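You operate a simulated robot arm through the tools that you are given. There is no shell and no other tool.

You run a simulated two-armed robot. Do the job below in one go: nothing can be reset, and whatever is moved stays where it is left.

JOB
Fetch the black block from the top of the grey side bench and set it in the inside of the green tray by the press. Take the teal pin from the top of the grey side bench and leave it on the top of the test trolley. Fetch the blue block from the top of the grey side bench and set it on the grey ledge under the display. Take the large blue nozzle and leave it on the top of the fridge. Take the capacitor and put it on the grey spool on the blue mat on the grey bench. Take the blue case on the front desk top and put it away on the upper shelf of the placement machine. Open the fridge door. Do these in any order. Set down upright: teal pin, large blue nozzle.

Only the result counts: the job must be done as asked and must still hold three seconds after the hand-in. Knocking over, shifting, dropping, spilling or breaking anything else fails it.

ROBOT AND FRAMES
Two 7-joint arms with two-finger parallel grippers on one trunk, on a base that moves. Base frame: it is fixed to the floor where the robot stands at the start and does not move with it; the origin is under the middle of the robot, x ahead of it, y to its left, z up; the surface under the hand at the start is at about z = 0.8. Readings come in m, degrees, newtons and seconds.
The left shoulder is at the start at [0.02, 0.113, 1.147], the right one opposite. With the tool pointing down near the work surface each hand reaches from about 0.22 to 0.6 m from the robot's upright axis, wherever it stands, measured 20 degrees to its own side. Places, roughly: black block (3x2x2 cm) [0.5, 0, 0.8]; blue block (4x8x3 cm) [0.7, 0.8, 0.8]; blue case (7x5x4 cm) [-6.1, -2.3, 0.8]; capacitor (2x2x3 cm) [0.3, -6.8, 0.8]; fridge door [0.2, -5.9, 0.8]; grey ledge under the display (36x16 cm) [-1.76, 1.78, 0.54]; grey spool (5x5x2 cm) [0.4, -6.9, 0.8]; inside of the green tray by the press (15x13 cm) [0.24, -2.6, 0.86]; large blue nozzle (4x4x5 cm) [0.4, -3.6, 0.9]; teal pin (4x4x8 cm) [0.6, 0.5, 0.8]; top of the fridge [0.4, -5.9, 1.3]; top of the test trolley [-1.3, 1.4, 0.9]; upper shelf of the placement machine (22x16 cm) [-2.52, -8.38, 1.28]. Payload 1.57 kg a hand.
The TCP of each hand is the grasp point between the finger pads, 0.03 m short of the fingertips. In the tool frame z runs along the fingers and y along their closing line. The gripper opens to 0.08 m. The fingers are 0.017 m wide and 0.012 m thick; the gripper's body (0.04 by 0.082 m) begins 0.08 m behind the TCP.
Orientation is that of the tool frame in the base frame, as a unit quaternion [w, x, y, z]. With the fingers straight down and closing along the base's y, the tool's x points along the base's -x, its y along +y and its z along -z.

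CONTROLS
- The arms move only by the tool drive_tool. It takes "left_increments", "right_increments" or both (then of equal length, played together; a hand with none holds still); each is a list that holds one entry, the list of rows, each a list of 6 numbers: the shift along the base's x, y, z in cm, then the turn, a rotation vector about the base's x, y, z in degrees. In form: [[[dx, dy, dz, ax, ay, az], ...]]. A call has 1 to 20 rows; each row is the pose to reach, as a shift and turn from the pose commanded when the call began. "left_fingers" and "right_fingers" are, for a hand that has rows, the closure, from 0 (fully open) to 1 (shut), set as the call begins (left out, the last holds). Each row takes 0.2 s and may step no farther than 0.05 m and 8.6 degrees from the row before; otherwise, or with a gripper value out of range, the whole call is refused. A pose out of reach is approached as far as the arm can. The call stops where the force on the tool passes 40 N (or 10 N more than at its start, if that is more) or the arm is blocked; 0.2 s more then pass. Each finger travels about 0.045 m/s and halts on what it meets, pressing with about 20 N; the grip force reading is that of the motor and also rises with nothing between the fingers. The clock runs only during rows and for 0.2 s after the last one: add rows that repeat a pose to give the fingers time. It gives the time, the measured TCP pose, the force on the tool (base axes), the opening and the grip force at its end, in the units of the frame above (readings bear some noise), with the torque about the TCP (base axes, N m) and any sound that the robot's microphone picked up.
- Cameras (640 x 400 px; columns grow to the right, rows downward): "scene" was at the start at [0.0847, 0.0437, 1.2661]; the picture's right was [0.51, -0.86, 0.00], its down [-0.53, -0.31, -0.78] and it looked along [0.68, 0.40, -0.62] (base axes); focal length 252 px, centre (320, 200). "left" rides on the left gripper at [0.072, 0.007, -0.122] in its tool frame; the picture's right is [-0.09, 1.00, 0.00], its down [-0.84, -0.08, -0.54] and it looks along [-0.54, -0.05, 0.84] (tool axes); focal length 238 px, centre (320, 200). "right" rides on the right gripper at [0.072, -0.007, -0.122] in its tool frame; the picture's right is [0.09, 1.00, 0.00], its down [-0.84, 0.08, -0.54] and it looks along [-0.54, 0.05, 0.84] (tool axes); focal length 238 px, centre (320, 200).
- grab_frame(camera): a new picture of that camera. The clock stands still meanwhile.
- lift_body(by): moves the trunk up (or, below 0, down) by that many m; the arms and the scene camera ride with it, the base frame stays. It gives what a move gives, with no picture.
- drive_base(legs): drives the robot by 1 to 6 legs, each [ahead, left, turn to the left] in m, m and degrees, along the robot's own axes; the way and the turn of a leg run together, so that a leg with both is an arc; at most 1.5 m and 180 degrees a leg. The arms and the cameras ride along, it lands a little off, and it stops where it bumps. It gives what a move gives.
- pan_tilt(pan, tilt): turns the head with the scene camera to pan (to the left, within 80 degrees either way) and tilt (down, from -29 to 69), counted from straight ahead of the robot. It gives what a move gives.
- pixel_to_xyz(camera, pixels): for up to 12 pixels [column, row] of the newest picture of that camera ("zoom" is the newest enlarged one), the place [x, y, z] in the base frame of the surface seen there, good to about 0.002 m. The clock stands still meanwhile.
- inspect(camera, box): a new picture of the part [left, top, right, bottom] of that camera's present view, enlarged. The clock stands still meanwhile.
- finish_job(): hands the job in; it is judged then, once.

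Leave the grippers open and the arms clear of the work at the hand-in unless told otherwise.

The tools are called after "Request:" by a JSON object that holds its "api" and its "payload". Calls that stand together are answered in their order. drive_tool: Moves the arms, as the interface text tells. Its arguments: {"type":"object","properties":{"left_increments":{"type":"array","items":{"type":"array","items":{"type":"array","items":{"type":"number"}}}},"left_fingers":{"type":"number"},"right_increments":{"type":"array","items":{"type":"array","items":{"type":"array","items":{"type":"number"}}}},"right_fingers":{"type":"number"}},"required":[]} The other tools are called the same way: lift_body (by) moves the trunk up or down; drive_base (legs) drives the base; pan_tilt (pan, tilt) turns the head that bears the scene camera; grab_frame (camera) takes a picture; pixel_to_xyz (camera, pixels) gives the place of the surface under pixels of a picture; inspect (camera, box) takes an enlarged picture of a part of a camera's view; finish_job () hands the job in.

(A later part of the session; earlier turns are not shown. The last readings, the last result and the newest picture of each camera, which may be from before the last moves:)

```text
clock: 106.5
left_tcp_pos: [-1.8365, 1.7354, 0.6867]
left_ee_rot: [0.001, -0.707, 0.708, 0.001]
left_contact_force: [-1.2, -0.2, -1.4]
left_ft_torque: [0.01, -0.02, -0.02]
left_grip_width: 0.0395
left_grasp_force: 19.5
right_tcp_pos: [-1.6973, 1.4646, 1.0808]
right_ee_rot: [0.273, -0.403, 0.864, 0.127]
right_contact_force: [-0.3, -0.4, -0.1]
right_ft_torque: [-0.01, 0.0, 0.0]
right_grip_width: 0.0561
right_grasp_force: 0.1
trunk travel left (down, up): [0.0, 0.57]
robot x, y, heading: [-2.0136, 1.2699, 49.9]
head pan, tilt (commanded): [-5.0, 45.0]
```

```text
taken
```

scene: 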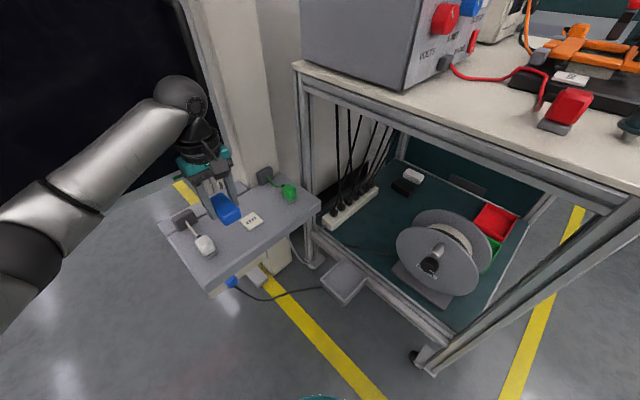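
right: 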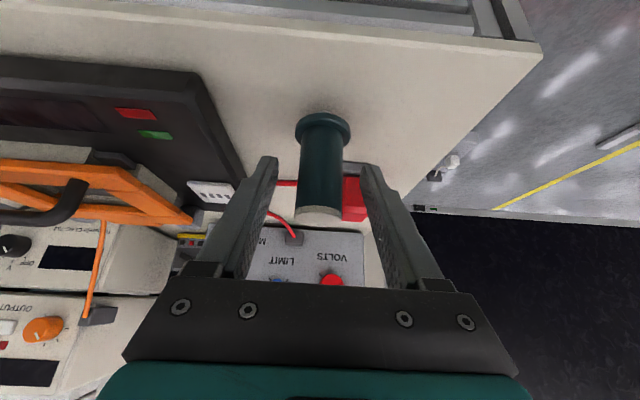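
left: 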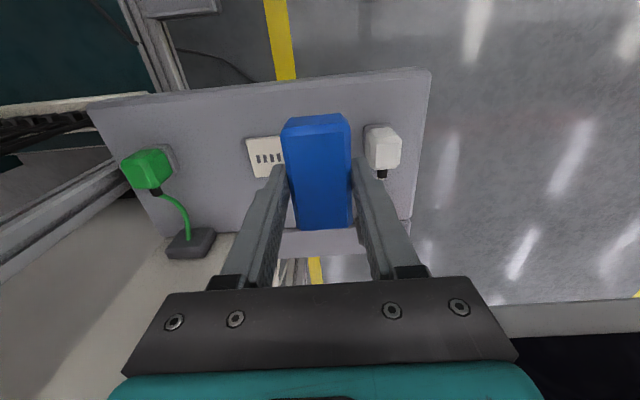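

The block hangs over the gap between the label plate and the white plug. I'll go down slowly to TCP z ≈ 0.584.

Request:
{"api": "drive_tool", "payload": {"left_increments": [[[0, 0.2, -3, 0, 0, 0], [0, 0.2, -6, 0, 0, 0], [0, 0.2, -8, 0, 0, 0], [0, 0.2, -9.3, 0, 0, 0], [0, 0.2, -9.9, 0, 0, 0], [0, 0.2, -9.9, 0, 0, 0]]]}}

Request:
{"api": "grab_frame", "payload": {"camera": "left"}}

Request:
{"api": "inspect", "payload": {"camera": "scene", "box": [150, 150, 330, 290]}}

```text
clock: 107.9
left_tcp_pos: [-1.8364, 1.7387, 0.5867]
left_ee_rot: [0.001, -0.707, 0.708, 0.0]
left_contact_force: [0.5, 0.0, -1.3]
left_ft_torque: [-0.01, -0.01, -0.01]
left_grip_width: 0.0394
left_grasp_force: 19.8
right_tcp_pos: [-1.6969, 1.4649, 1.0811]
right_ee_rot: [0.273, -0.402, 0.865, 0.127]
right_contact_force: [0.8, -0.3, -0.5]
right_ft_torque: [-0.02, -0.03, -0.03]
right_grip_width: 0.0562
right_grasp_force: 0.0
trunk travel left (down, up): [0.0, 0.57]
robot x, y, heading: [-2.0132, 1.2724, 50.1]
head pan, tilt (commanded): [-5.0, 45.0]
```

```text
taken
```

left: 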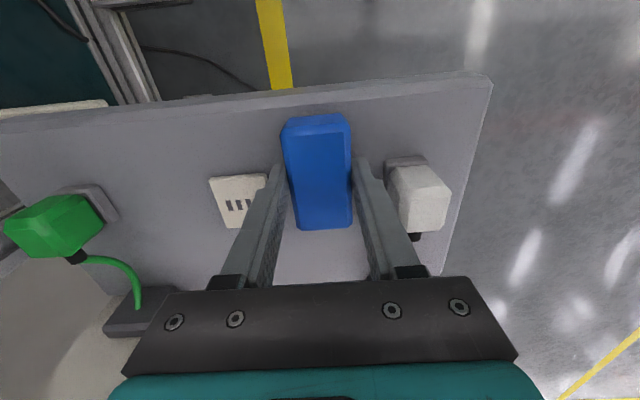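

```text
2.86 times, centred on (240, 220) of scene
```

zoom: 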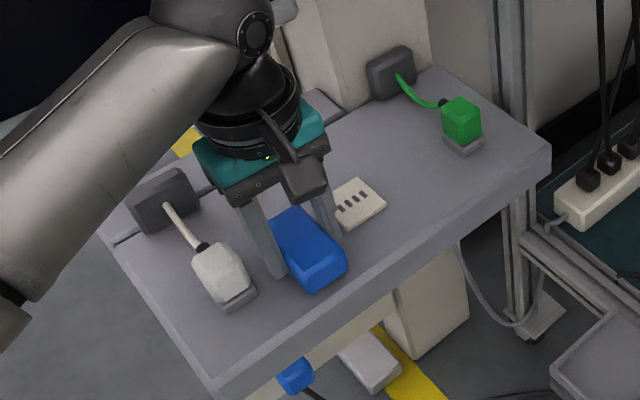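

There is about 1 cm of room on each side. I'll lower the last few millimetres until contact.

Request:
{"api": "drive_tool", "payload": {"left_increments": [[[0, 0, -0.2, 0, 0, 0], [0, 0, -0.35, 0, 0, 0], [0, 0, -0.45, 0, 0, 0], [0, 0, -0.5, 0, 0, 0]]]}}

```text
clock: 108.9
left_tcp_pos: [-1.8362, 1.7389, 0.5816]
left_ee_rot: [0.0, -0.706, 0.708, 0.0]
left_contact_force: [0.1, -0.6, -0.4]
left_ft_torque: [0.01, 0.02, -0.02]
left_grip_width: 0.0395
left_grasp_force: 20.6
right_tcp_pos: [-1.6978, 1.4644, 1.0812]
right_ee_rot: [0.272, -0.403, 0.865, 0.127]
right_contact_force: [0.3, 0.7, 0.2]
right_ft_torque: [0.0, 0.0, -0.02]
right_grip_width: 0.056
right_grasp_force: 0.0
trunk travel left (down, up): [0.0, 0.57]
robot x, y, heading: [-2.0179, 1.2724, 49.5]
head pan, tilt (commanded): [-5.0, 45.0]
```

Request:
{"api": "drive_tool", "payload": {"left_increments": [[[0, 0, -0.1, 0, 0, 0], [0, 0, -0.15, 0, 0, 0], [0, 0, -0.2, 0, 0, 0]]]}}

```text
clock: 109.7
left_tcp_pos: [-1.8352, 1.7389, 0.5825]
left_ee_rot: [0.001, -0.706, 0.708, 0.0]
left_contact_force: [-2.2, -2.2, 12.4]
left_ft_torque: [-0.5, 0.16, -0.06]
left_grip_width: 0.0394
left_grasp_force: 20.5
right_tcp_pos: [-1.6967, 1.4638, 1.0812]
right_ee_rot: [0.272, -0.403, 0.865, 0.127]
right_contact_force: [-0.3, -0.2, 0.2]
right_ft_torque: [0.03, 0.0, -0.03]
right_grip_width: 0.056
right_grasp_force: 0.1
trunk travel left (down, up): [0.0, 0.57]
robot x, y, heading: [-2.0151, 1.2745, 49.8]
head pan, tilt (commanded): [-5.0, 45.0]
```

Contact at 12 N, so the block sits on the ledge. I'll open the left gripper to 5 cm.

Request:
{"api": "drive_tool", "payload": {"left_increments": [[[0, 0, 0.1, 0, 0, 0], [0, 0, 0.1, 0, 0, 0], [0, 0, 0.1, 0, 0, 0], [0, 0, 0.1, 0, 0, 0]]], "left_fingers": 0.375}}

Request:
{"api": "grab_frame", "payload": {"camera": "left"}}

```text
clock: 110.7
left_tcp_pos: [-1.8362, 1.7404, 0.5813]
left_ee_rot: [0.0, 0.707, -0.707, 0.0]
left_contact_force: [-0.5, 0.7, -0.8]
left_ft_torque: [0.01, -0.01, 0.01]
left_grip_width: 0.05
left_grasp_force: 0.1
right_tcp_pos: [-1.6972, 1.4646, 1.0821]
right_ee_rot: [0.274, -0.402, 0.865, 0.127]
right_contact_force: [0.4, 0.7, -0.2]
right_ft_torque: [-0.02, -0.01, 0.0]
right_grip_width: 0.0559
right_grasp_force: 0.1
trunk travel left (down, up): [0.0, 0.57]
robot x, y, heading: [-2.0126, 1.2721, 49.7]
head pan, tilt (commanded): [-5.0, 45.0]
```

```text
taken
```

left: 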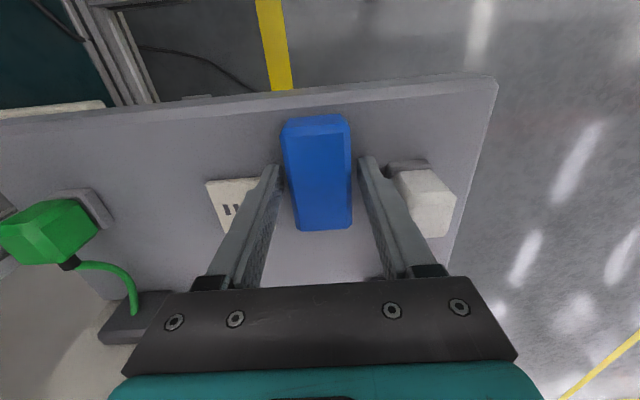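

The block is free. I'll lift the left hand straight up, then check.

Request:
{"api": "drive_tool", "payload": {"left_increments": [[[0, 0, 2, 0, 0, 0], [0, 0, 5, 0, 0, 0], [0, 0, 9, 0, 0, 0], [0, 0, 13, 0, 0, 0], [-3, -3, 17, 0, 0, 0], [-5, -7, 20, 0, 0, 0]]]}}

Request:
{"api": "inspect", "payload": {"camera": "scene", "box": [150, 150, 330, 290]}}

```text
refused: row 5 steps farther than a row can; nothing moved
```

```text
2.86 times, centred on (240, 220) of scene
```

zoom: 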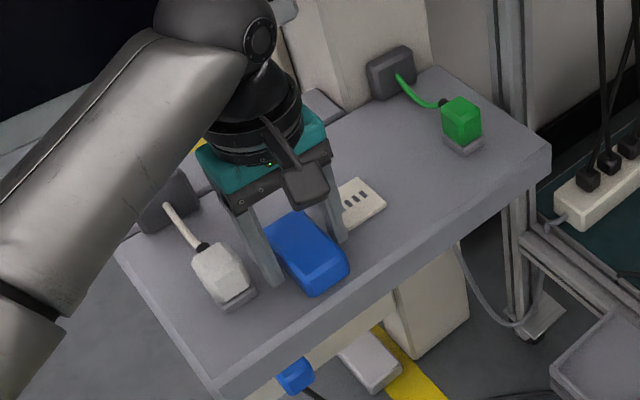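

One step was too long and the call was refused. I'll repeat it with smaller steps.

Request:
{"api": "drive_tool", "payload": {"left_increments": [[[0, 0, 2, 0, 0, 0], [0, 0, 5, 0, 0, 0], [0, 0, 9, 0, 0, 0], [0, 0, 13, 0, 0, 0], [-2, -2, 16, 0, 0, 0], [-4, -5, 19, 0, 0, 0]]]}}

Request:
{"api": "inspect", "payload": {"camera": "scene", "box": [150, 150, 330, 290]}}

```text
clock: 112.1
left_tcp_pos: [-1.8779, 1.6907, 0.7699]
left_ee_rot: [-0.001, -0.706, 0.708, 0.0]
left_contact_force: [-0.9, -0.2, 0.0]
left_ft_torque: [0.04, 0.01, 0.02]
left_grip_width: 0.0499
left_grasp_force: 0.1
right_tcp_pos: [-1.697, 1.4651, 1.0797]
right_ee_rot: [0.273, -0.402, 0.865, 0.127]
right_contact_force: [-0.1, 0.5, 1.3]
right_ft_torque: [0.0, -0.01, -0.03]
right_grip_width: 0.056
right_grasp_force: 0.0
trunk travel left (down, up): [0.0, 0.57]
robot x, y, heading: [-2.0149, 1.2702, 49.9]
head pan, tilt (commanded): [-5.0, 45.0]
```

```text
2.86 times, centred on (240, 220) of scene
```

zoom: 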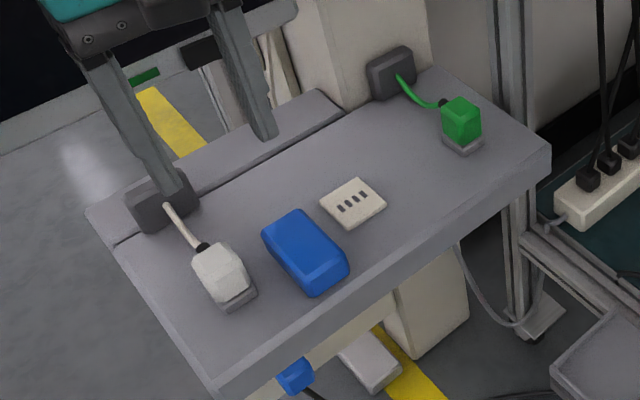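

The blue block rests on the ledge and nothing else moved. Next is the black block: I'll raise the trunk, back off, turn to heading 0 and drive back to the front of the bench.

Request:
{"api": "lift_body", "payload": {"by": 0.25}}

Request:
{"api": "drive_base", "payload": {"legs": [[-0.2, 0, 0], [0, 0, -50], [0, -0.85, 0], [1.1, -0.1, 0], [0.95, -0.05, 0]]}}

```text
clock: 114.6
left_tcp_pos: [-1.8763, 1.6901, 1.0189]
left_ee_rot: [-0.001, -0.707, 0.708, -0.001]
left_contact_force: [0.3, 0.2, -0.8]
left_ft_torque: [0.0, 0.01, 0.02]
left_grip_width: 0.0502
left_grasp_force: 0.1
right_tcp_pos: [-1.6966, 1.4648, 1.3307]
right_ee_rot: [0.272, -0.402, 0.865, 0.127]
right_contact_force: [0.3, 0.3, 0.6]
right_ft_torque: [0.02, -0.01, 0.03]
right_grip_width: 0.0561
right_grasp_force: 0.0
trunk travel left (down, up): [-0.25, 0.32]
robot x, y, heading: [-2.0146, 1.271, 49.8]
head pan, tilt (commanded): [-5.0, 45.0]
```

```text
clock: 132.5
left_tcp_pos: [0.3273, 0.2558, 1.0201]
left_ee_rot: [0.0, -0.335, 0.942, 0.0]
left_contact_force: [-0.2, 0.1, 0.6]
left_ft_torque: [-0.04, 0.01, 0.01]
left_grip_width: 0.05
left_grasp_force: 0.1
right_tcp_pos: [0.2659, -0.0256, 1.332]
right_ee_rot: [0.301, 0.009, 0.954, -0.004]
right_contact_force: [0.0, -0.2, -0.1]
right_ft_torque: [0.0, 0.01, -0.02]
right_grip_width: 0.0561
right_grasp_force: 0.1
trunk travel left (down, up): [-0.25, 0.32]
robot x, y, heading: [-0.0838, 0.0994, -0.6]
head pan, tilt (commanded): [-5.0, 45.0]
```

I'm at (-0.08, 0.10). I'll go 7.5 cm ahead, lower the trunk, then level the right tool and bring it toward the black block.

Request:
{"api": "drive_base", "payload": {"legs": [[0.075, 0, 0.6]]}}

Request:
{"api": "lift_body", "payload": {"by": -0.12}}

Request:
{"api": "drive_tool", "payload": {"right_increments": [[[2, 0.2, -3, 0, 5, 0], [4, 0.4, -6, 0, 10, 0], [6, 0.6, -9, 0, 15, 0], [8, 0.8, -12, 0, 20, 0], [10, 1.0, -15, 0, 25, 0], [12, 1.2, -18, 0, 30, 0], [14, 1.4, -21, 0, 35, 0], [15.5, 1.6, -24, 0, 35, 0], [16.5, 2, -26, 0, 35, 0]]], "right_fingers": 0.3}}

Request:
{"api": "grab_frame", "payload": {"camera": "right"}}

```text
clock: 133.6
left_tcp_pos: [0.4011, 0.2605, 1.0194]
left_ee_rot: [0.0, -0.339, 0.941, -0.001]
left_contact_force: [0.1, -0.6, 0.1]
left_ft_torque: [-0.02, 0.01, 0.02]
left_grip_width: 0.0499
left_grasp_force: 0.0
right_tcp_pos: [0.3419, -0.0213, 1.3301]
right_ee_rot: [0.3, 0.003, 0.954, -0.001]
right_contact_force: [0.8, 0.0, -0.1]
right_ft_torque: [0.0, 0.02, 0.03]
right_grip_width: 0.0559
right_grasp_force: 0.0
trunk travel left (down, up): [-0.25, 0.32]
robot x, y, heading: [-0.007, 0.0981, -0.3]
head pan, tilt (commanded): [-5.0, 45.0]
```

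```text
clock: 135.1
left_tcp_pos: [0.4009, 0.2617, 0.8997]
left_ee_rot: [-0.001, -0.339, 0.941, 0.0]
left_contact_force: [-1.0, -0.7, 0.2]
left_ft_torque: [-0.02, -0.01, -0.01]
left_grip_width: 0.0499
left_grasp_force: 0.1
right_tcp_pos: [0.3424, -0.021, 1.2104]
right_ee_rot: [0.3, 0.004, 0.954, -0.002]
right_contact_force: [0.0, -1.1, -0.2]
right_ft_torque: [0.01, -0.01, 0.03]
right_grip_width: 0.0564
right_grasp_force: 0.0
trunk travel left (down, up): [-0.13, 0.44]
robot x, y, heading: [-0.0104, 0.0992, -0.4]
head pan, tilt (commanded): [-5.0, 45.0]
```

```text
clock: 137.1
left_tcp_pos: [0.4008, 0.2604, 0.8999]
left_ee_rot: [0.0, -0.338, 0.941, -0.001]
left_contact_force: [0.0, -0.5, 0.3]
left_ft_torque: [-0.03, 0.0, -0.03]
left_grip_width: 0.0502
left_grasp_force: 0.1
right_tcp_pos: [0.5068, -0.0033, 0.9515]
right_ee_rot: [-0.001, 0.002, 1.0, -0.002]
right_contact_force: [0.0, 0.8, 0.4]
right_ft_torque: [0.02, 0.0, 0.0]
right_grip_width: 0.0562
right_grasp_force: 0.0
trunk travel left (down, up): [-0.13, 0.44]
robot x, y, heading: [-0.0089, 0.0993, -0.2]
head pan, tilt (commanded): [-5.0, 45.0]
```

```text
taken
```

right: 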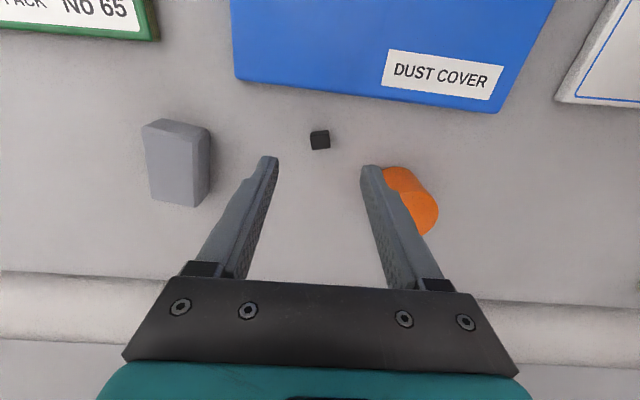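

The tool is level at (0.507, -0.003, 0.95). The black block is at right picture (320,140) and the orange cylinder is near the right-hand finger. I'll measure both.

Request:
{"api": "inspect", "payload": {"camera": "right", "box": [280, 110, 360, 160]}}

Request:
{"api": "pixel_to_xyz", "payload": {"camera": "zoom", "pixels": [[245, 190], [380, 182], [255, 310], [390, 300], [318, 245], [310, 178]]}}

Request:
{"api": "pixel_to_xyz", "payload": {"camera": "right", "pixels": [[386, 172], [400, 190], [405, 168], [430, 195], [395, 180], [210, 130], [207, 200]]}}

```text
8.00 times, centred on (320, 135) of right
```

zoom: 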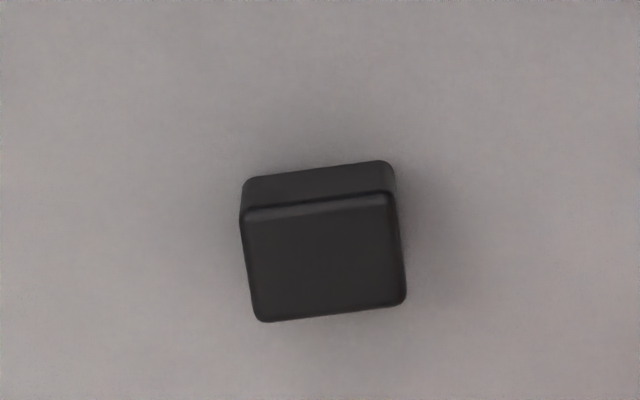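

```text
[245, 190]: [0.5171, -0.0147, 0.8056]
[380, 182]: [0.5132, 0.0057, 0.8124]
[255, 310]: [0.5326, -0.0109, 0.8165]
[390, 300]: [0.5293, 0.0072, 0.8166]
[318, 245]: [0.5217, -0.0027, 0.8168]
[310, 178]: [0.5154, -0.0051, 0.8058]
```

```text
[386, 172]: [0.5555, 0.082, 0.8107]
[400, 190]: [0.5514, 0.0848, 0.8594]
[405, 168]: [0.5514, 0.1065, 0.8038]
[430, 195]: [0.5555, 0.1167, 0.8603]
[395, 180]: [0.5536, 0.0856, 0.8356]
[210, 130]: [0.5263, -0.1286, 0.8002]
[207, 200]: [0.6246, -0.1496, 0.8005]
```

The block's centre is at (0.5235, -0.0025) and it is turned about 11°. I'll turn the tool 11°, shift over it and go down to TCP z = 0.834.

Request:
{"api": "drive_tool", "payload": {"right_increments": [[[0.8, 0, 0, 0, 0, 5.5], [1.65, 0.1, 0, 0, 0, 11], [1.65, 0.1, -3.5, 0, 0, 11], [1.65, 0.1, -7, 0, 0, 11], [1.65, 0.1, -9.5, 0, 0, 11], [1.65, 0.1, -11, 0, 0, 11], [1.65, 0.1, -11.7, 0, 0, 11], [1.65, 0.1, -11.7, 0, 0, 11]]]}}

Request:
{"api": "grab_frame", "payload": {"camera": "right"}}

```text
clock: 138.9
left_tcp_pos: [0.3983, 0.2593, 0.8991]
left_ee_rot: [0.0, -0.339, 0.941, 0.0]
left_contact_force: [-0.3, 0.5, 0.9]
left_ft_torque: [0.0, -0.05, 0.02]
left_grip_width: 0.05
left_grasp_force: 0.0
right_tcp_pos: [0.5216, -0.0019, 0.8351]
right_ee_rot: [0.0, -0.093, 0.996, -0.002]
right_contact_force: [0.5, 0.1, -0.4]
right_ft_torque: [0.02, 0.01, 0.03]
right_grip_width: 0.056
right_grasp_force: 0.0
trunk travel left (down, up): [-0.13, 0.44]
robot x, y, heading: [-0.0068, 0.0976, -0.5]
head pan, tilt (commanded): [-5.0, 45.0]
```

```text
taken
```

right: 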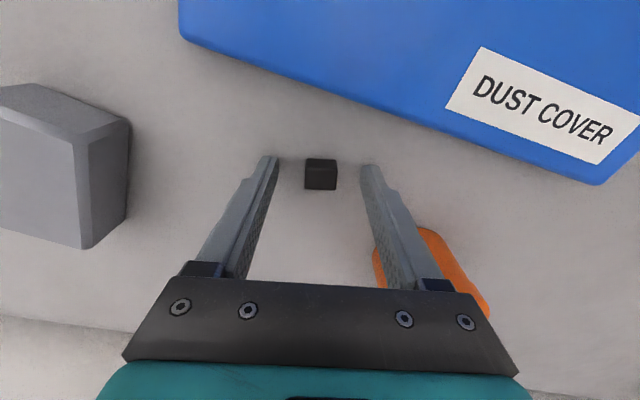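

The block sits square and centred between the fingertips. I'll close the right gripper and lift.

Request:
{"api": "drive_tool", "payload": {"right_increments": [[[0, 0, 0, 0, 0, 0], [0, 0, 0, 0, 0, 0], [0, 0, 0, 0, 0, 0], [0, 0, 0, 0, 0, 0], [0, 0, 0, 0, 0, 0]]], "right_fingers": 1}}

Request:
{"api": "drive_tool", "payload": {"right_increments": [[[0, 0, 2, 0, 0, 0], [0, 0, 5, 0, 0, 0], [0, 0, 9, 0, 0, 0], [0, 0, 13, 0, 0, 0]]]}}

Request:
{"api": "grab_frame", "payload": {"camera": "right"}}

```text
clock: 140.1
left_tcp_pos: [0.4007, 0.2615, 0.8995]
left_ee_rot: [0.0, -0.338, 0.941, 0.0]
left_contact_force: [0.3, -0.4, 0.3]
left_ft_torque: [0.0, 0.0, 0.02]
left_grip_width: 0.05
left_grasp_force: 0.0
right_tcp_pos: [0.5222, -0.0027, 0.836]
right_ee_rot: [0.0, -0.093, 0.996, -0.002]
right_contact_force: [-0.4, -0.4, -1.1]
right_ft_torque: [0.0, -0.01, -0.01]
right_grip_width: 0.0205
right_grasp_force: 19.8
trunk travel left (down, up): [-0.13, 0.44]
robot x, y, heading: [-0.0102, 0.1019, -0.3]
head pan, tilt (commanded): [-5.0, 45.0]
```

```text
clock: 141.1
left_tcp_pos: [0.3994, 0.2597, 0.9001]
left_ee_rot: [0.0, -0.339, 0.941, 0.0]
left_contact_force: [0.0, 0.1, -0.1]
left_ft_torque: [-0.01, 0.01, -0.02]
left_grip_width: 0.0499
left_grasp_force: 0.0
right_tcp_pos: [0.5237, -0.0012, 0.965]
right_ee_rot: [-0.001, -0.093, 0.996, -0.003]
right_contact_force: [-0.1, -0.2, 0.6]
right_ft_torque: [0.02, -0.01, -0.01]
right_grip_width: 0.0204
right_grasp_force: 20.2
trunk travel left (down, up): [-0.13, 0.44]
robot x, y, heading: [-0.0089, 0.0995, -0.5]
head pan, tilt (commanded): [-5.0, 45.0]
```

```text
taken
```

right: 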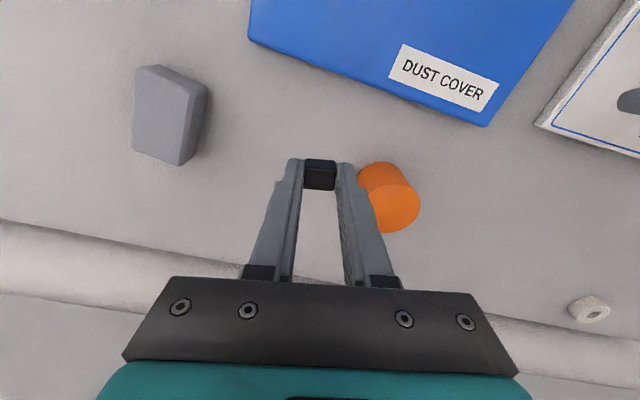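

The black block is held, 20 mm wide, with its bottom 3.6 cm below the TCP. I'll lift it a little and draw it in, raise the trunk, back away from the bench and look right toward the press.

Request:
{"api": "drive_tool", "payload": {"right_increments": [[[-3, -1, 2, 0, 0, 0], [-6, -2, 4, 0, 0, 0], [-9, -3, 6, 0, 0, 0], [-12, -4, 8, 0, 0, 0]]]}}

Request:
{"api": "lift_body", "payload": {"by": 0.15}}

Request:
{"api": "drive_base", "payload": {"legs": [[-0.6, 0, 0]]}}

Request:
{"api": "pan_tilt", "payload": {"pan": -65, "tilt": 15}}

Request:
{"api": "grab_frame", "payload": {"camera": "scene"}}

```text
clock: 142.1
left_tcp_pos: [0.4002, 0.2593, 0.901]
left_ee_rot: [-0.001, -0.34, 0.941, 0.0]
left_contact_force: [0.0, -1.2, 0.4]
left_ft_torque: [-0.02, 0.01, 0.01]
left_grip_width: 0.05
left_grasp_force: 0.1
right_tcp_pos: [0.4025, -0.0427, 1.0446]
right_ee_rot: [0.0, -0.092, 0.996, -0.002]
right_contact_force: [0.5, 1.1, -0.4]
right_ft_torque: [0.0, 0.0, 0.01]
right_grip_width: 0.0208
right_grasp_force: 20.1
trunk travel left (down, up): [-0.13, 0.44]
robot x, y, heading: [-0.0123, 0.0982, -0.1]
head pan, tilt (commanded): [-5.0, 45.0]
```

```text
clock: 143.8
left_tcp_pos: [0.3997, 0.2603, 1.0502]
left_ee_rot: [0.0, -0.339, 0.941, 0.0]
left_contact_force: [-0.7, 1.2, 0.4]
left_ft_torque: [0.02, -0.02, 0.01]
left_grip_width: 0.0499
left_grasp_force: 0.0
right_tcp_pos: [0.4042, -0.0433, 1.1944]
right_ee_rot: [0.0, -0.093, 0.996, -0.001]
right_contact_force: [-0.8, 0.0, 0.0]
right_ft_torque: [0.06, -0.02, 0.02]
right_grip_width: 0.0206
right_grasp_force: 19.9
trunk travel left (down, up): [-0.28, 0.29]
robot x, y, heading: [-0.0123, 0.096, -0.6]
head pan, tilt (commanded): [-5.0, 45.0]
```

```text
clock: 147.2
left_tcp_pos: [-0.2019, 0.2638, 1.0492]
left_ee_rot: [0.0, -0.339, 0.941, 0.0]
left_contact_force: [0.4, 0.6, -0.2]
left_ft_torque: [-0.01, -0.01, -0.02]
left_grip_width: 0.0499
left_grasp_force: 0.1
right_tcp_pos: [-0.1993, -0.0374, 1.194]
right_ee_rot: [0.001, -0.093, 0.996, -0.001]
right_contact_force: [0.2, 0.4, -0.3]
right_ft_torque: [0.02, 0.01, 0.01]
right_grip_width: 0.0202
right_grasp_force: 19.8
trunk travel left (down, up): [-0.28, 0.29]
robot x, y, heading: [-0.6111, 0.1018, -0.6]
head pan, tilt (commanded): [-5.0, 45.0]
```

```text
clock: 148.5
left_tcp_pos: [-0.2028, 0.2638, 1.0492]
left_ee_rot: [0.0, -0.339, 0.941, 0.001]
left_contact_force: [0.0, -0.1, 0.2]
left_ft_torque: [0.02, -0.01, 0.01]
left_grip_width: 0.0502
left_grasp_force: 0.1
right_tcp_pos: [-0.1978, -0.0387, 1.1954]
right_ee_rot: [0.0, -0.094, 0.996, -0.001]
right_contact_force: [0.1, -0.5, -0.7]
right_ft_torque: [0.01, -0.01, 0.0]
right_grip_width: 0.0207
right_grasp_force: 19.5
trunk travel left (down, up): [-0.28, 0.29]
robot x, y, heading: [-0.616, 0.1049, -0.5]
head pan, tilt (commanded): [-65.0, 15.0]
```

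```text
taken
```

scene: 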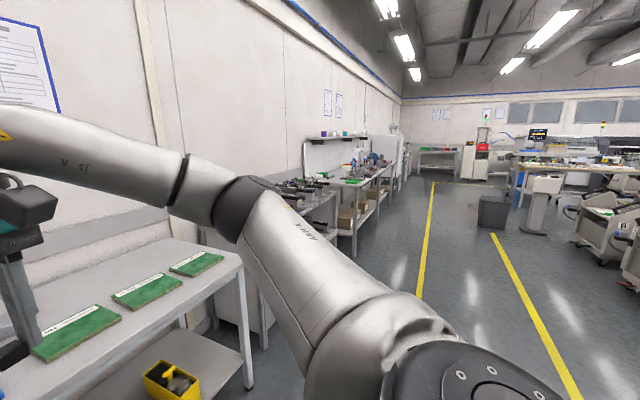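

The aisle to the right is clear, with benches along the wall. I'll measure a few bench fronts and the yellow line.

Request:
{"api": "pixel_to_xyz", "payload": {"camera": "scene", "pixels": [[430, 250], [420, 290], [353, 252], [330, 215], [383, 205], [398, 185], [265, 330], [250, 385], [345, 180], [480, 215], [375, 160], [310, 240]]}}

Request:
{"api": "inspect", "payload": {"camera": "scene", "box": [260, 110, 500, 260]}}

```text
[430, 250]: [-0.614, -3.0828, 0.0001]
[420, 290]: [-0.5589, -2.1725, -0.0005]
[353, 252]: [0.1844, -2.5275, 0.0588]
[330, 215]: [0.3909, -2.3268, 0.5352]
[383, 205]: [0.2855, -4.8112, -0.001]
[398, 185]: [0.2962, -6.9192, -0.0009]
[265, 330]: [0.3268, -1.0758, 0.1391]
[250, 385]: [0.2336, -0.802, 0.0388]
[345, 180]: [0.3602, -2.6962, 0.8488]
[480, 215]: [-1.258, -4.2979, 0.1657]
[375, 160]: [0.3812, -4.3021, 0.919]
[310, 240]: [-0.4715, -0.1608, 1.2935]
```

```text
2.67 times, centred on (380, 185) of scene
```

zoom: 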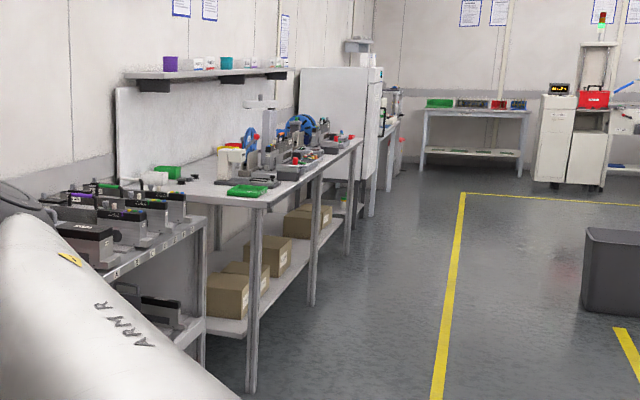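

The green tray sits at the near front corner of the press bench. I'll strafe right along the aisle to y ≈ -2.5 and look at it.

Request:
{"api": "drive_base", "payload": {"legs": [[0, -1.3, 0.5], [0, -1.3, 0]]}}

Request:
{"api": "pan_tilt", "payload": {"pan": -10, "tilt": 30}}

Request:
{"api": "grab_frame", "payload": {"camera": "scene"}}

```text
clock: 161.2
left_tcp_pos: [-0.1487, -2.3102, 1.05]
left_ee_rot: [0.0, -0.361, 0.932, 0.001]
left_contact_force: [-0.1, -0.1, -0.1]
left_ft_torque: [-0.03, -0.02, -0.03]
left_grip_width: 0.0499
left_grasp_force: 0.1
right_tcp_pos: [-0.1326, -2.6111, 1.1936]
right_ee_rot: [0.0, -0.116, 0.993, -0.002]
right_contact_force: [-0.9, -0.4, -0.5]
right_ft_torque: [0.0, -0.04, 0.0]
right_grip_width: 0.0206
right_grasp_force: 20.0
trunk travel left (down, up): [-0.28, 0.29]
robot x, y, heading: [-0.5535, -2.4893, 2.5]
head pan, tilt (commanded): [-65.0, 15.0]
```

```text
clock: 162.4
left_tcp_pos: [-0.1488, -2.3089, 1.0491]
left_ee_rot: [0.0, -0.36, 0.933, 0.0]
left_contact_force: [0.0, -0.7, -0.1]
left_ft_torque: [0.01, 0.0, -0.03]
left_grip_width: 0.0501
left_grasp_force: 0.1
right_tcp_pos: [-0.1307, -2.6101, 1.195]
right_ee_rot: [0.001, -0.115, 0.993, -0.002]
right_contact_force: [0.3, -0.1, -0.3]
right_ft_torque: [-0.03, -0.03, -0.01]
right_grip_width: 0.0207
right_grasp_force: 19.5
trunk travel left (down, up): [-0.28, 0.29]
robot x, y, heading: [-0.5556, -2.4885, 2.5]
head pan, tilt (commanded): [-10.0, 30.0]
```

```text
taken
```

scene: 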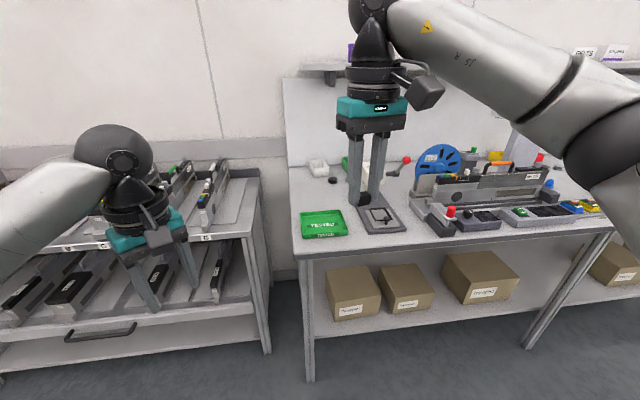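

The green tray is at scene (323,223). I'll enlarge and measure it.

Request:
{"api": "inspect", "payload": {"camera": "scene", "box": [280, 190, 420, 260]}}

Request:
{"api": "pixel_to_xyz", "payload": {"camera": "zoom", "pixels": [[100, 105], [275, 100], [110, 215], [305, 205], [195, 160], [195, 195], [120, 130], [280, 125], [200, 115], [430, 140], [200, 210], [50, 250]]}}

```text
4.57 times, centred on (350, 225) of scene
```

zoom: 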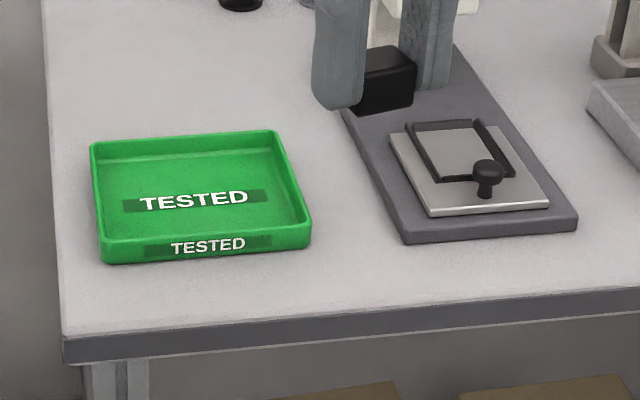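

```text
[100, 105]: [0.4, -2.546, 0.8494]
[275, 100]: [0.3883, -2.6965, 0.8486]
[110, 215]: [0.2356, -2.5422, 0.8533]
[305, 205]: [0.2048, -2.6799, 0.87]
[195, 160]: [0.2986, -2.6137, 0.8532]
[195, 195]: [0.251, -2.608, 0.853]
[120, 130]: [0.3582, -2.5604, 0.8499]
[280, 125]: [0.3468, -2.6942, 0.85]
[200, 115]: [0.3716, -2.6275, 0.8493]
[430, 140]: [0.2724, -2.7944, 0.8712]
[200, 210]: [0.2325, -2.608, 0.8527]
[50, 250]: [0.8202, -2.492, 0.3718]
```

The tray's floor is at z = 0.853 and its rim at 0.87. I'll check the rim positions and the height of the fixtures on the left rack under my left hand.

Request:
{"api": "pixel_to_xyz", "payload": {"camera": "zoom", "pixels": [[185, 137], [200, 240], [97, 200], [290, 180], [110, 160], [265, 150], [115, 228], [290, 218]]}}

Request:
{"api": "pixel_to_xyz", "payload": {"camera": "scene", "pixels": [[180, 180], [210, 195], [220, 165], [205, 215], [40, 280], [250, 185], [175, 165]]}}

```text
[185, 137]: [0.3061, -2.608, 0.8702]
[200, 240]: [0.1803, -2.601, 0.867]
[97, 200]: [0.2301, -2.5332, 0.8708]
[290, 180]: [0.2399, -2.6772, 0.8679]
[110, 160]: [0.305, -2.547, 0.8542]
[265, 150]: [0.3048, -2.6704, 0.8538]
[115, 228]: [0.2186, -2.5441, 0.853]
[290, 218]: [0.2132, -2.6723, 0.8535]
```

```text
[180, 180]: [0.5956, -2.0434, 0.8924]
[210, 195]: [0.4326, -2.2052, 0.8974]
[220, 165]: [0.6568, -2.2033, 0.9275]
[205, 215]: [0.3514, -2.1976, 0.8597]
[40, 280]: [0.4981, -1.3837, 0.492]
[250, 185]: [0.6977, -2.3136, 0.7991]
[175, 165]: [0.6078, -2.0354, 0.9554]
```

The tray's inside is centred at (0.243, -2.607). I'll drive 0.355 m forward so the right hand is over it.

Request:
{"api": "drive_base", "payload": {"legs": [[0.355, -0.015, -2.5]]}}

Request:
{"api": "grab_frame", "payload": {"camera": "right"}}

```text
clock: 164.7
left_tcp_pos: [0.2161, -2.3387, 1.0489]
left_ee_rot: [0.0, -0.338, 0.941, 0.0]
left_contact_force: [0.7, 0.0, 0.9]
left_ft_torque: [-0.01, -0.02, 0.01]
left_grip_width: 0.0499
left_grasp_force: 0.1
right_tcp_pos: [0.2194, -2.6414, 1.1943]
right_ee_rot: [0.0, -0.093, 0.996, -0.001]
right_contact_force: [0.6, 0.3, -0.3]
right_ft_torque: [0.03, 0.03, 0.0]
right_grip_width: 0.0204
right_grasp_force: 19.5
trunk travel left (down, up): [-0.28, 0.29]
robot x, y, heading: [-0.1945, -2.5018, -0.6]
head pan, tilt (commanded): [-10.0, 30.0]
```

```text
taken
```

right: 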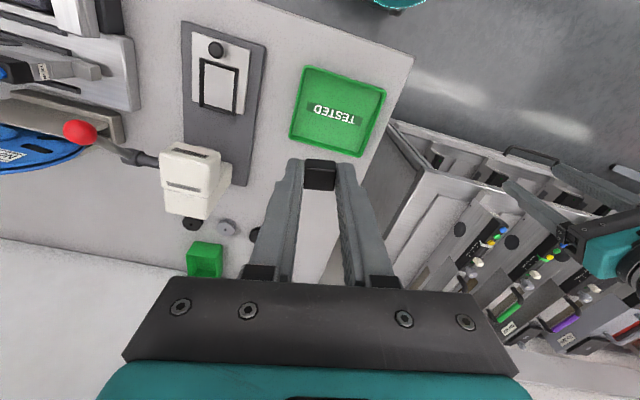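

I'll move the right hand over the tray's middle and go down to 7 cm above the floor of the tray.

Request:
{"api": "drive_tool", "payload": {"right_increments": [[[1.2, 1.7, -3, 0, 0, 0], [2.4, 3.4, -7, 0, 0, 0], [2.4, 3.4, -11.5, 0, 0, 0], [2.4, 3.4, -16, 0, 0, 0], [2.4, 3.4, -20, 0, 0, 0], [2.4, 3.4, -24, 0, 0, 0], [2.4, 3.4, -24, 0, 0, 0]]]}}

Request:
{"api": "grab_frame", "payload": {"camera": "right"}}

```text
clock: 166.3
left_tcp_pos: [0.2153, -2.3382, 1.0503]
left_ee_rot: [0.0, -0.337, 0.941, 0.0]
left_contact_force: [0.3, -0.4, 0.3]
left_ft_torque: [0.01, -0.03, -0.02]
left_grip_width: 0.0501
left_grasp_force: 0.1
right_tcp_pos: [0.2411, -2.607, 0.9562]
right_ee_rot: [0.0, -0.093, 0.996, -0.002]
right_contact_force: [0.4, -0.4, -0.5]
right_ft_torque: [0.0, 0.01, -0.02]
right_grip_width: 0.0206
right_grasp_force: 19.8
trunk travel left (down, up): [-0.28, 0.29]
robot x, y, heading: [-0.1946, -2.4991, -0.2]
head pan, tilt (commanded): [-10.0, 30.0]
```

```text
taken
```

right: 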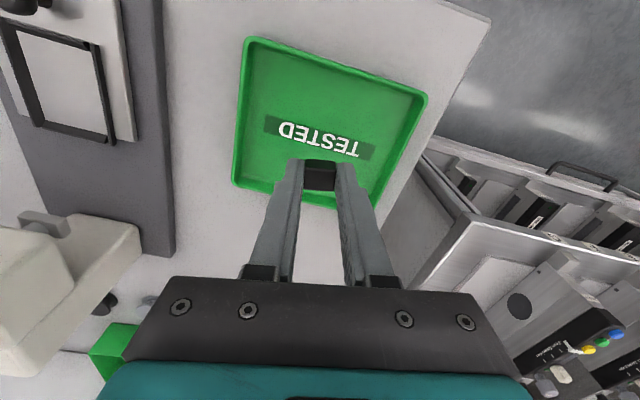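

The block is over the tray's middle. I'll go down to just above the tray floor, then step to contact.

Request:
{"api": "drive_tool", "payload": {"right_increments": [[[0, 0, -2.5, 0, 0, 0], [0, 0, -5, 0, 0, 0], [0, 0, -6.2, 0, 0, 0], [0, 0, -6.5, 0, 0, 0], [0, 0, -6.7, 0, 0, 0], [0, 0, -6.8, 0, 0, 0]]]}}

```text
clock: 167.7
left_tcp_pos: [0.2151, -2.3387, 1.0502]
left_ee_rot: [0.0, -0.338, 0.941, 0.001]
left_contact_force: [-0.4, -0.9, 0.1]
left_ft_torque: [-0.01, -0.02, -0.05]
left_grip_width: 0.0499
left_grasp_force: 0.1
right_tcp_pos: [0.2404, -2.6077, 0.8879]
right_ee_rot: [0.001, -0.092, 0.996, -0.001]
right_contact_force: [-2.3, -0.9, 9.0]
right_ft_torque: [0.0, 0.05, -0.03]
right_grip_width: 0.0205
right_grasp_force: 19.9
trunk travel left (down, up): [-0.28, 0.29]
robot x, y, heading: [-0.1974, -2.4965, -0.4]
head pan, tilt (commanded): [-10.0, 30.0]
```

Contact at 9 N, so the block rests on the tray floor. I'll open to 5.5 cm and lift straight up.

Request:
{"api": "drive_tool", "payload": {"right_increments": [[[0, 0, 0.1, 0, 0, 0], [0, 0, 0.1, 0, 0, 0], [0, 0, 0.1, 0, 0, 0], [0, 0, 0.1, 0, 0, 0]]], "right_fingers": 0.4}}

Request:
{"api": "drive_tool", "payload": {"right_increments": [[[0, 0, 2, 0, 0, 0], [0, 0, 5, 0, 0, 0], [0, 0, 9.5, 0, 0, 0], [0, 0, 14, 0, 0, 0], [0, 0, 18.5, 0, 0, 0], [0, 0, 23, 0, 0, 0], [0, 0, 27.5, 0, 0, 0]]]}}

Request:
{"api": "grab_frame", "payload": {"camera": "right"}}

```text
clock: 168.7
left_tcp_pos: [0.215, -2.339, 1.0497]
left_ee_rot: [0.0, -0.338, 0.941, 0.001]
left_contact_force: [0.0, -0.4, -0.4]
left_ft_torque: [0.01, 0.02, 0.04]
left_grip_width: 0.0499
left_grasp_force: 0.1
right_tcp_pos: [0.2427, -2.6066, 0.889]
right_ee_rot: [0.0, -0.093, 0.996, -0.002]
right_contact_force: [0.9, 0.6, 0.6]
right_ft_torque: [0.01, 0.02, 0.03]
right_grip_width: 0.0483
right_grasp_force: 0.1
trunk travel left (down, up): [-0.28, 0.29]
robot x, y, heading: [-0.193, -2.5036, -0.5]
head pan, tilt (commanded): [-10.0, 30.0]
```

```text
clock: 170.3
left_tcp_pos: [0.2143, -2.3392, 1.049]
left_ee_rot: [0.0, -0.338, 0.941, 0.001]
left_contact_force: [-0.5, 0.1, 0.7]
left_ft_torque: [0.02, 0.01, -0.02]
left_grip_width: 0.0499
left_grasp_force: 0.0
right_tcp_pos: [0.2439, -2.6057, 1.1629]
right_ee_rot: [0.0, -0.091, 0.996, -0.002]
right_contact_force: [-0.2, -0.2, 0.9]
right_ft_torque: [-0.01, 0.02, -0.03]
right_grip_width: 0.0481
right_grasp_force: 0.1
trunk travel left (down, up): [-0.28, 0.29]
robot x, y, heading: [-0.196, -2.5015, -0.4]
head pan, tilt (commanded): [-10.0, 30.0]
```

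```text
taken
```

right: 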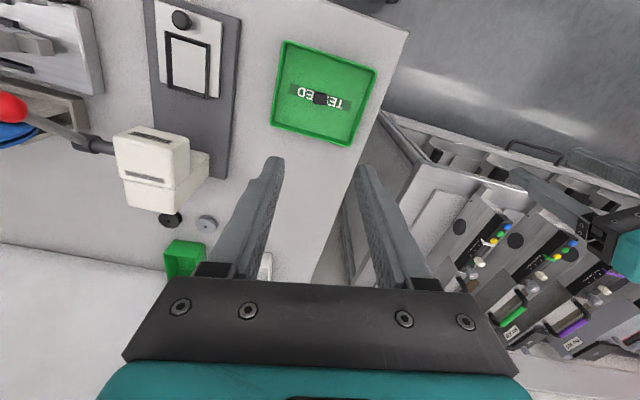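

The black block lies in the tray. Next is the large blue nozzle near (0.4, -3.6): I'll back off, strafe 1 m right, and look.

Request:
{"api": "drive_base", "payload": {"legs": [[-0.36, 0, 0.4], [0, -1.0, 0]]}}

Request:
{"api": "pan_tilt", "payload": {"pan": -10, "tilt": 30}}

Request:
{"api": "grab_frame", "payload": {"camera": "scene"}}

```text
clock: 177.3
left_tcp_pos: [-0.1469, -3.3208, 1.0493]
left_ee_rot: [0.0, -0.342, 0.94, 0.0]
left_contact_force: [-0.7, -0.4, 0.4]
left_ft_torque: [0.02, -0.01, -0.01]
left_grip_width: 0.0498
left_grasp_force: 0.1
right_tcp_pos: [-0.1175, -3.5876, 1.1626]
right_ee_rot: [0.0, -0.096, 0.995, -0.002]
right_contact_force: [0.0, 0.0, -0.6]
right_ft_torque: [0.05, -0.02, -0.04]
right_grip_width: 0.048
right_grasp_force: 0.0
trunk travel left (down, up): [-0.28, 0.29]
robot x, y, heading: [-0.558, -3.4826, 0.1]
head pan, tilt (commanded): [-10.0, 30.0]
```

```text
clock: 177.9
left_tcp_pos: [-0.1475, -3.3219, 1.0487]
left_ee_rot: [0.0, -0.341, 0.94, 0.0]
left_contact_force: [0.5, -0.2, 0.3]
left_ft_torque: [0.0, -0.01, -0.01]
left_grip_width: 0.0501
left_grasp_force: 0.0
right_tcp_pos: [-0.1156, -3.5881, 1.1634]
right_ee_rot: [0.0, -0.096, 0.995, -0.001]
right_contact_force: [0.4, -0.3, 0.8]
right_ft_torque: [0.03, 0.01, -0.01]
right_grip_width: 0.0479
right_grasp_force: 0.1
trunk travel left (down, up): [-0.28, 0.29]
robot x, y, heading: [-0.5564, -3.4857, -0.1]
head pan, tilt (commanded): [-10.0, 30.0]
```

```text
taken
```

scene: 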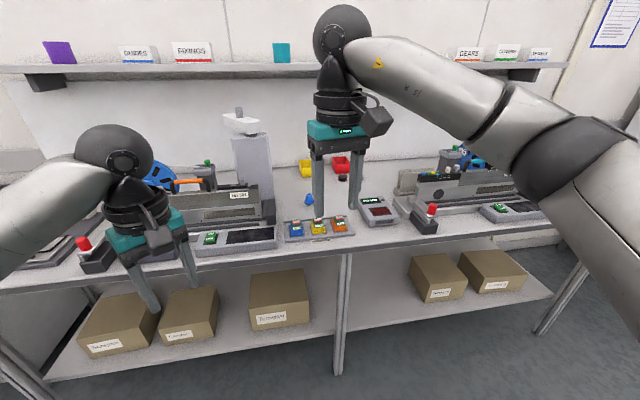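

I'll enlarge the area of the small tray at (318,225) and the blue thing at (309,200).

Request:
{"api": "inspect", "payload": {"camera": "scene", "box": [260, 150, 420, 250]}}

Request:
{"api": "pixel_to_xyz", "payload": {"camera": "zoom", "pixels": [[195, 200], [140, 305], [235, 300], [315, 295], [185, 75], [320, 60], [475, 240], [200, 240], [100, 330], [330, 115]]}}

```text
4.00 times, centred on (340, 200) of scene
```

zoom: 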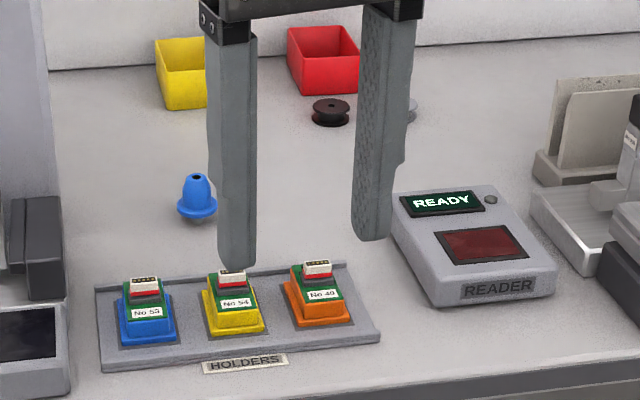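

```text
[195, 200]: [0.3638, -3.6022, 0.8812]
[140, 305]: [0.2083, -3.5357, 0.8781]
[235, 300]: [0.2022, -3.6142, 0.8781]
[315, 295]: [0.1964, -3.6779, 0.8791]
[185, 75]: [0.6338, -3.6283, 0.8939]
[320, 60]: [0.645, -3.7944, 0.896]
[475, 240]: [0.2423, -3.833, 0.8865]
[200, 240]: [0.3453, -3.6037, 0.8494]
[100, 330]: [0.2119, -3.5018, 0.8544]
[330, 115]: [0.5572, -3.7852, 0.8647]
```

The blue nozzle stands at about (0.37, -3.60) behind the card holders. Before moving in, I'll check the height of the tower at (245,130) and other items under my left hand.

Request:
{"api": "pixel_to_xyz", "payload": {"camera": "scene", "pixels": [[240, 122], [250, 160], [265, 205], [235, 205], [95, 240], [238, 238], [240, 112], [190, 185], [155, 175], [85, 245]]}}

```text
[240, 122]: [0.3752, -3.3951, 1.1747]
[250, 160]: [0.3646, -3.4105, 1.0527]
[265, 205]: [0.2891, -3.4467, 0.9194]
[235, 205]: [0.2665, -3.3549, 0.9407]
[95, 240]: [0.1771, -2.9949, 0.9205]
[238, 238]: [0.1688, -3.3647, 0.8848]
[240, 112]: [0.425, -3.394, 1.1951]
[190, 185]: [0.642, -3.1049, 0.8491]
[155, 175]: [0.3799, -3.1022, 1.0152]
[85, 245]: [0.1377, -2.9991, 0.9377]
```

A tower up to z = 1.2 stands at (0.37, -3.40), near where my left hand would go. I'll pull the left hand back and up first, then drive forward.

Request:
{"api": "drive_tool", "payload": {"left_increments": [[[-1.7, 0.7, 3.6, 0, 0, 0], [-3.4, 1.4, 7.2, 0, 0, 0], [-5.1, 2.1, 10.8, 0, 0, 0], [-6.8, 2.8, 14.4, 0, 0, 0], [-8.5, 3.5, 18, 0, 0, 0], [-10.2, 4.2, 21.6, 0, 0, 0], [-12, 5, 25, 0, 0, 0]]]}}

Request:
{"api": "drive_base", "payload": {"legs": [[0.4, 0, 0]]}}

Request:
{"api": "grab_frame", "payload": {"camera": "right"}}

Request:
{"api": "grab_frame", "payload": {"camera": "scene"}}

```text
clock: 179.5
left_tcp_pos: [-0.2676, -3.2716, 1.2988]
left_ee_rot: [-0.001, -0.342, 0.94, 0.0]
left_contact_force: [0.2, 0.7, -0.3]
left_ft_torque: [0.0, -0.02, 0.0]
left_grip_width: 0.0496
left_grasp_force: 0.1
right_tcp_pos: [-0.1171, -3.5871, 1.1632]
right_ee_rot: [0.001, -0.096, 0.995, -0.002]
right_contact_force: [0.1, -0.6, -0.2]
right_ft_torque: [0.02, -0.01, 0.0]
right_grip_width: 0.048
right_grasp_force: 0.0
trunk travel left (down, up): [-0.28, 0.29]
robot x, y, heading: [-0.5533, -3.4861, 0.1]
head pan, tilt (commanded): [-10.0, 30.0]
```

```text
clock: 182.0
left_tcp_pos: [0.1288, -3.2699, 1.2988]
left_ee_rot: [0.0, -0.342, 0.94, 0.0]
left_contact_force: [0.0, 0.0, 0.4]
left_ft_torque: [-0.04, 0.0, 0.02]
left_grip_width: 0.0499
left_grasp_force: 0.1
right_tcp_pos: [0.2814, -3.5868, 1.1637]
right_ee_rot: [0.0, -0.096, 0.995, -0.002]
right_contact_force: [0.9, 0.7, 0.3]
right_ft_torque: [0.0, -0.01, -0.01]
right_grip_width: 0.0482
right_grasp_force: 0.1
trunk travel left (down, up): [-0.28, 0.29]
robot x, y, heading: [-0.1614, -3.4868, 0.2]
head pan, tilt (commanded): [-10.0, 30.0]
```

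```text
taken
```

right: 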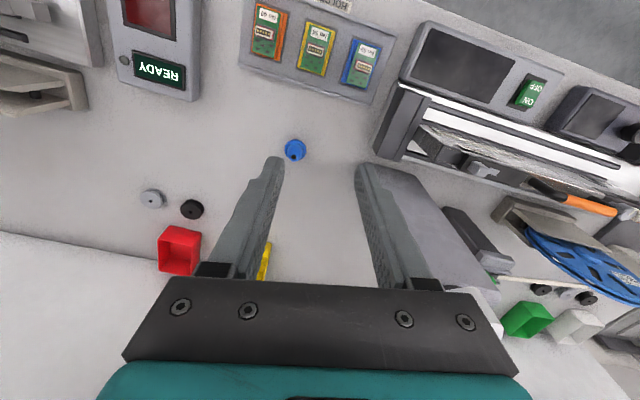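

```text
taken
```

scene: 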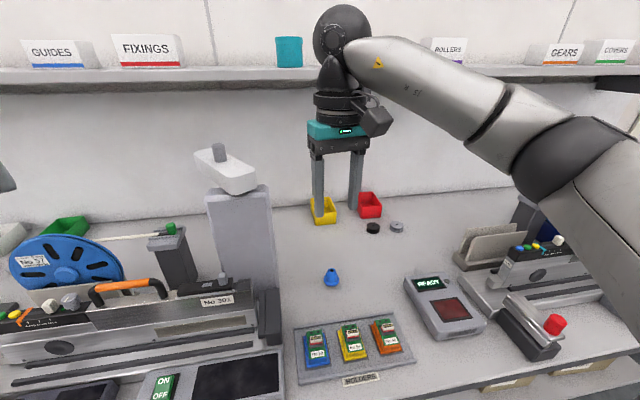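

The nozzle is at scene (331,277) and right picture (295,150). The tower's side is about 0.15 m from it. I'll look closely at the nozzle's shape.

Request:
{"api": "inspect", "payload": {"camera": "scene", "box": [307, 257, 355, 293]}}

Request:
{"api": "pixel_to_xyz", "payload": {"camera": "zoom", "pixels": [[320, 140], [320, 200], [240, 260], [400, 260], [320, 310], [320, 125], [280, 180], [365, 180], [320, 280], [320, 330]]}}

Request:
{"api": "inspect", "payload": {"camera": "right", "box": [263, 130, 327, 170]}}

Request:
{"api": "pixel_to_xyz", "payload": {"camera": "zoom", "pixels": [[320, 200], [300, 270], [220, 200], [420, 200], [320, 110], [320, 290], [300, 240], [280, 130], [360, 150]]}}

```text
11.11 times, centred on (331, 275) of scene
```

zoom: 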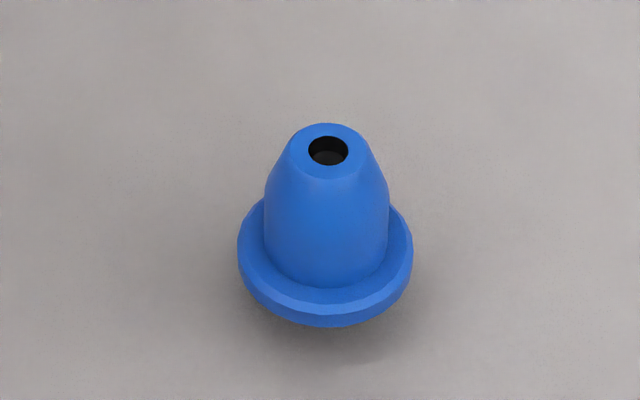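

```text
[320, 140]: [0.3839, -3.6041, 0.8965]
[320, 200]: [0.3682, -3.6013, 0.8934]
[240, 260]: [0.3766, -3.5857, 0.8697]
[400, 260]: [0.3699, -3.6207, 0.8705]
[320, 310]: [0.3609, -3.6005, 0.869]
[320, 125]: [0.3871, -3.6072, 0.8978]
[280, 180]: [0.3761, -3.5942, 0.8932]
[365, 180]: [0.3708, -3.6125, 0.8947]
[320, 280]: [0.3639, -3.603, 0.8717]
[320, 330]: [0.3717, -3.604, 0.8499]
```

```text
10.00 times, centred on (295, 150) of right
```

zoom: 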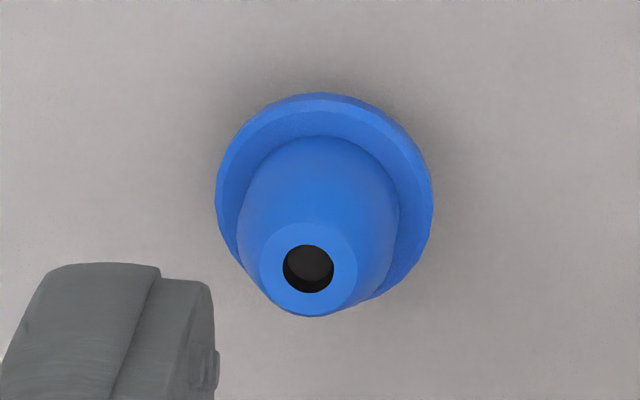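

```text
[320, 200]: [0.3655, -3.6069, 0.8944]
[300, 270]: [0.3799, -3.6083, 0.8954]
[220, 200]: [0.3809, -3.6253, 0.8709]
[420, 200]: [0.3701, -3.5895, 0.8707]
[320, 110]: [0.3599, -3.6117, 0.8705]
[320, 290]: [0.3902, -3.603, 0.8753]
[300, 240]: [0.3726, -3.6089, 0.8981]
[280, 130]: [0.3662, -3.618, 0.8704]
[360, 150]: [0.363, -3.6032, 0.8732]
```

The nozzle has a flange of about 37 mm diameter at z ≈ 0.868 and its axis is at (0.3785, -3.605). I'll grip it at the flange. I'll move 6 cm nearer, lower the trunk 10 cm, and bring the right hand open above it.

Request:
{"api": "drive_base", "payload": {"legs": [[0.06, 0, 0]]}}

Request:
{"api": "lift_body", "payload": {"by": -0.1}}

Request:
{"api": "drive_tool", "payload": {"right_increments": [[[0, 0, 0, 0, 0, 0], [0, 0, 0, 0, 0, 0]]], "right_fingers": 0}}

```text
clock: 183.0
left_tcp_pos: [0.1875, -3.2685, 1.2995]
left_ee_rot: [0.0, -0.342, 0.94, 0.001]
left_contact_force: [0.1, -0.5, -0.4]
left_ft_torque: [0.03, 0.03, 0.0]
left_grip_width: 0.05
left_grasp_force: 0.0
right_tcp_pos: [0.3404, -3.5855, 1.1623]
right_ee_rot: [0.0, -0.098, 0.995, -0.002]
right_contact_force: [1.1, 0.7, -0.1]
right_ft_torque: [0.01, -0.01, 0.01]
right_grip_width: 0.0479
right_grasp_force: 0.0
trunk travel left (down, up): [-0.28, 0.29]
robot x, y, heading: [-0.1025, -3.4832, 0.3]
head pan, tilt (commanded): [-10.0, 30.0]
```

```text
clock: 184.3
left_tcp_pos: [0.1871, -3.2689, 1.1987]
left_ee_rot: [0.0, -0.343, 0.939, 0.0]
left_contact_force: [-0.4, 0.3, 0.9]
left_ft_torque: [-0.01, -0.02, -0.02]
left_grip_width: 0.0503
left_grasp_force: 0.1
right_tcp_pos: [0.3396, -3.5857, 1.0621]
right_ee_rot: [0.0, -0.098, 0.995, -0.002]
right_contact_force: [-0.1, 0.3, -1.2]
right_ft_torque: [-0.01, 0.02, 0.0]
right_grip_width: 0.0479
right_grasp_force: 0.0
trunk travel left (down, up): [-0.18, 0.39]
robot x, y, heading: [-0.0995, -3.4826, 0.0]
head pan, tilt (commanded): [-10.0, 30.0]
```

```text
clock: 184.9
left_tcp_pos: [0.1865, -3.2698, 1.1994]
left_ee_rot: [0.0, -0.343, 0.939, 0.0]
left_contact_force: [-1.0, -0.6, 0.1]
left_ft_torque: [0.01, -0.02, 0.05]
left_grip_width: 0.0499
left_grasp_force: 0.0
right_tcp_pos: [0.3399, -3.5856, 1.0629]
right_ee_rot: [0.0, -0.097, 0.995, -0.001]
right_contact_force: [-0.4, -0.6, -0.2]
right_ft_torque: [-0.01, 0.0, 0.01]
right_grip_width: 0.0799
right_grasp_force: 0.0
trunk travel left (down, up): [-0.18, 0.39]
robot x, y, heading: [-0.1023, -3.4829, 0.0]
head pan, tilt (commanded): [-10.0, 30.0]
```

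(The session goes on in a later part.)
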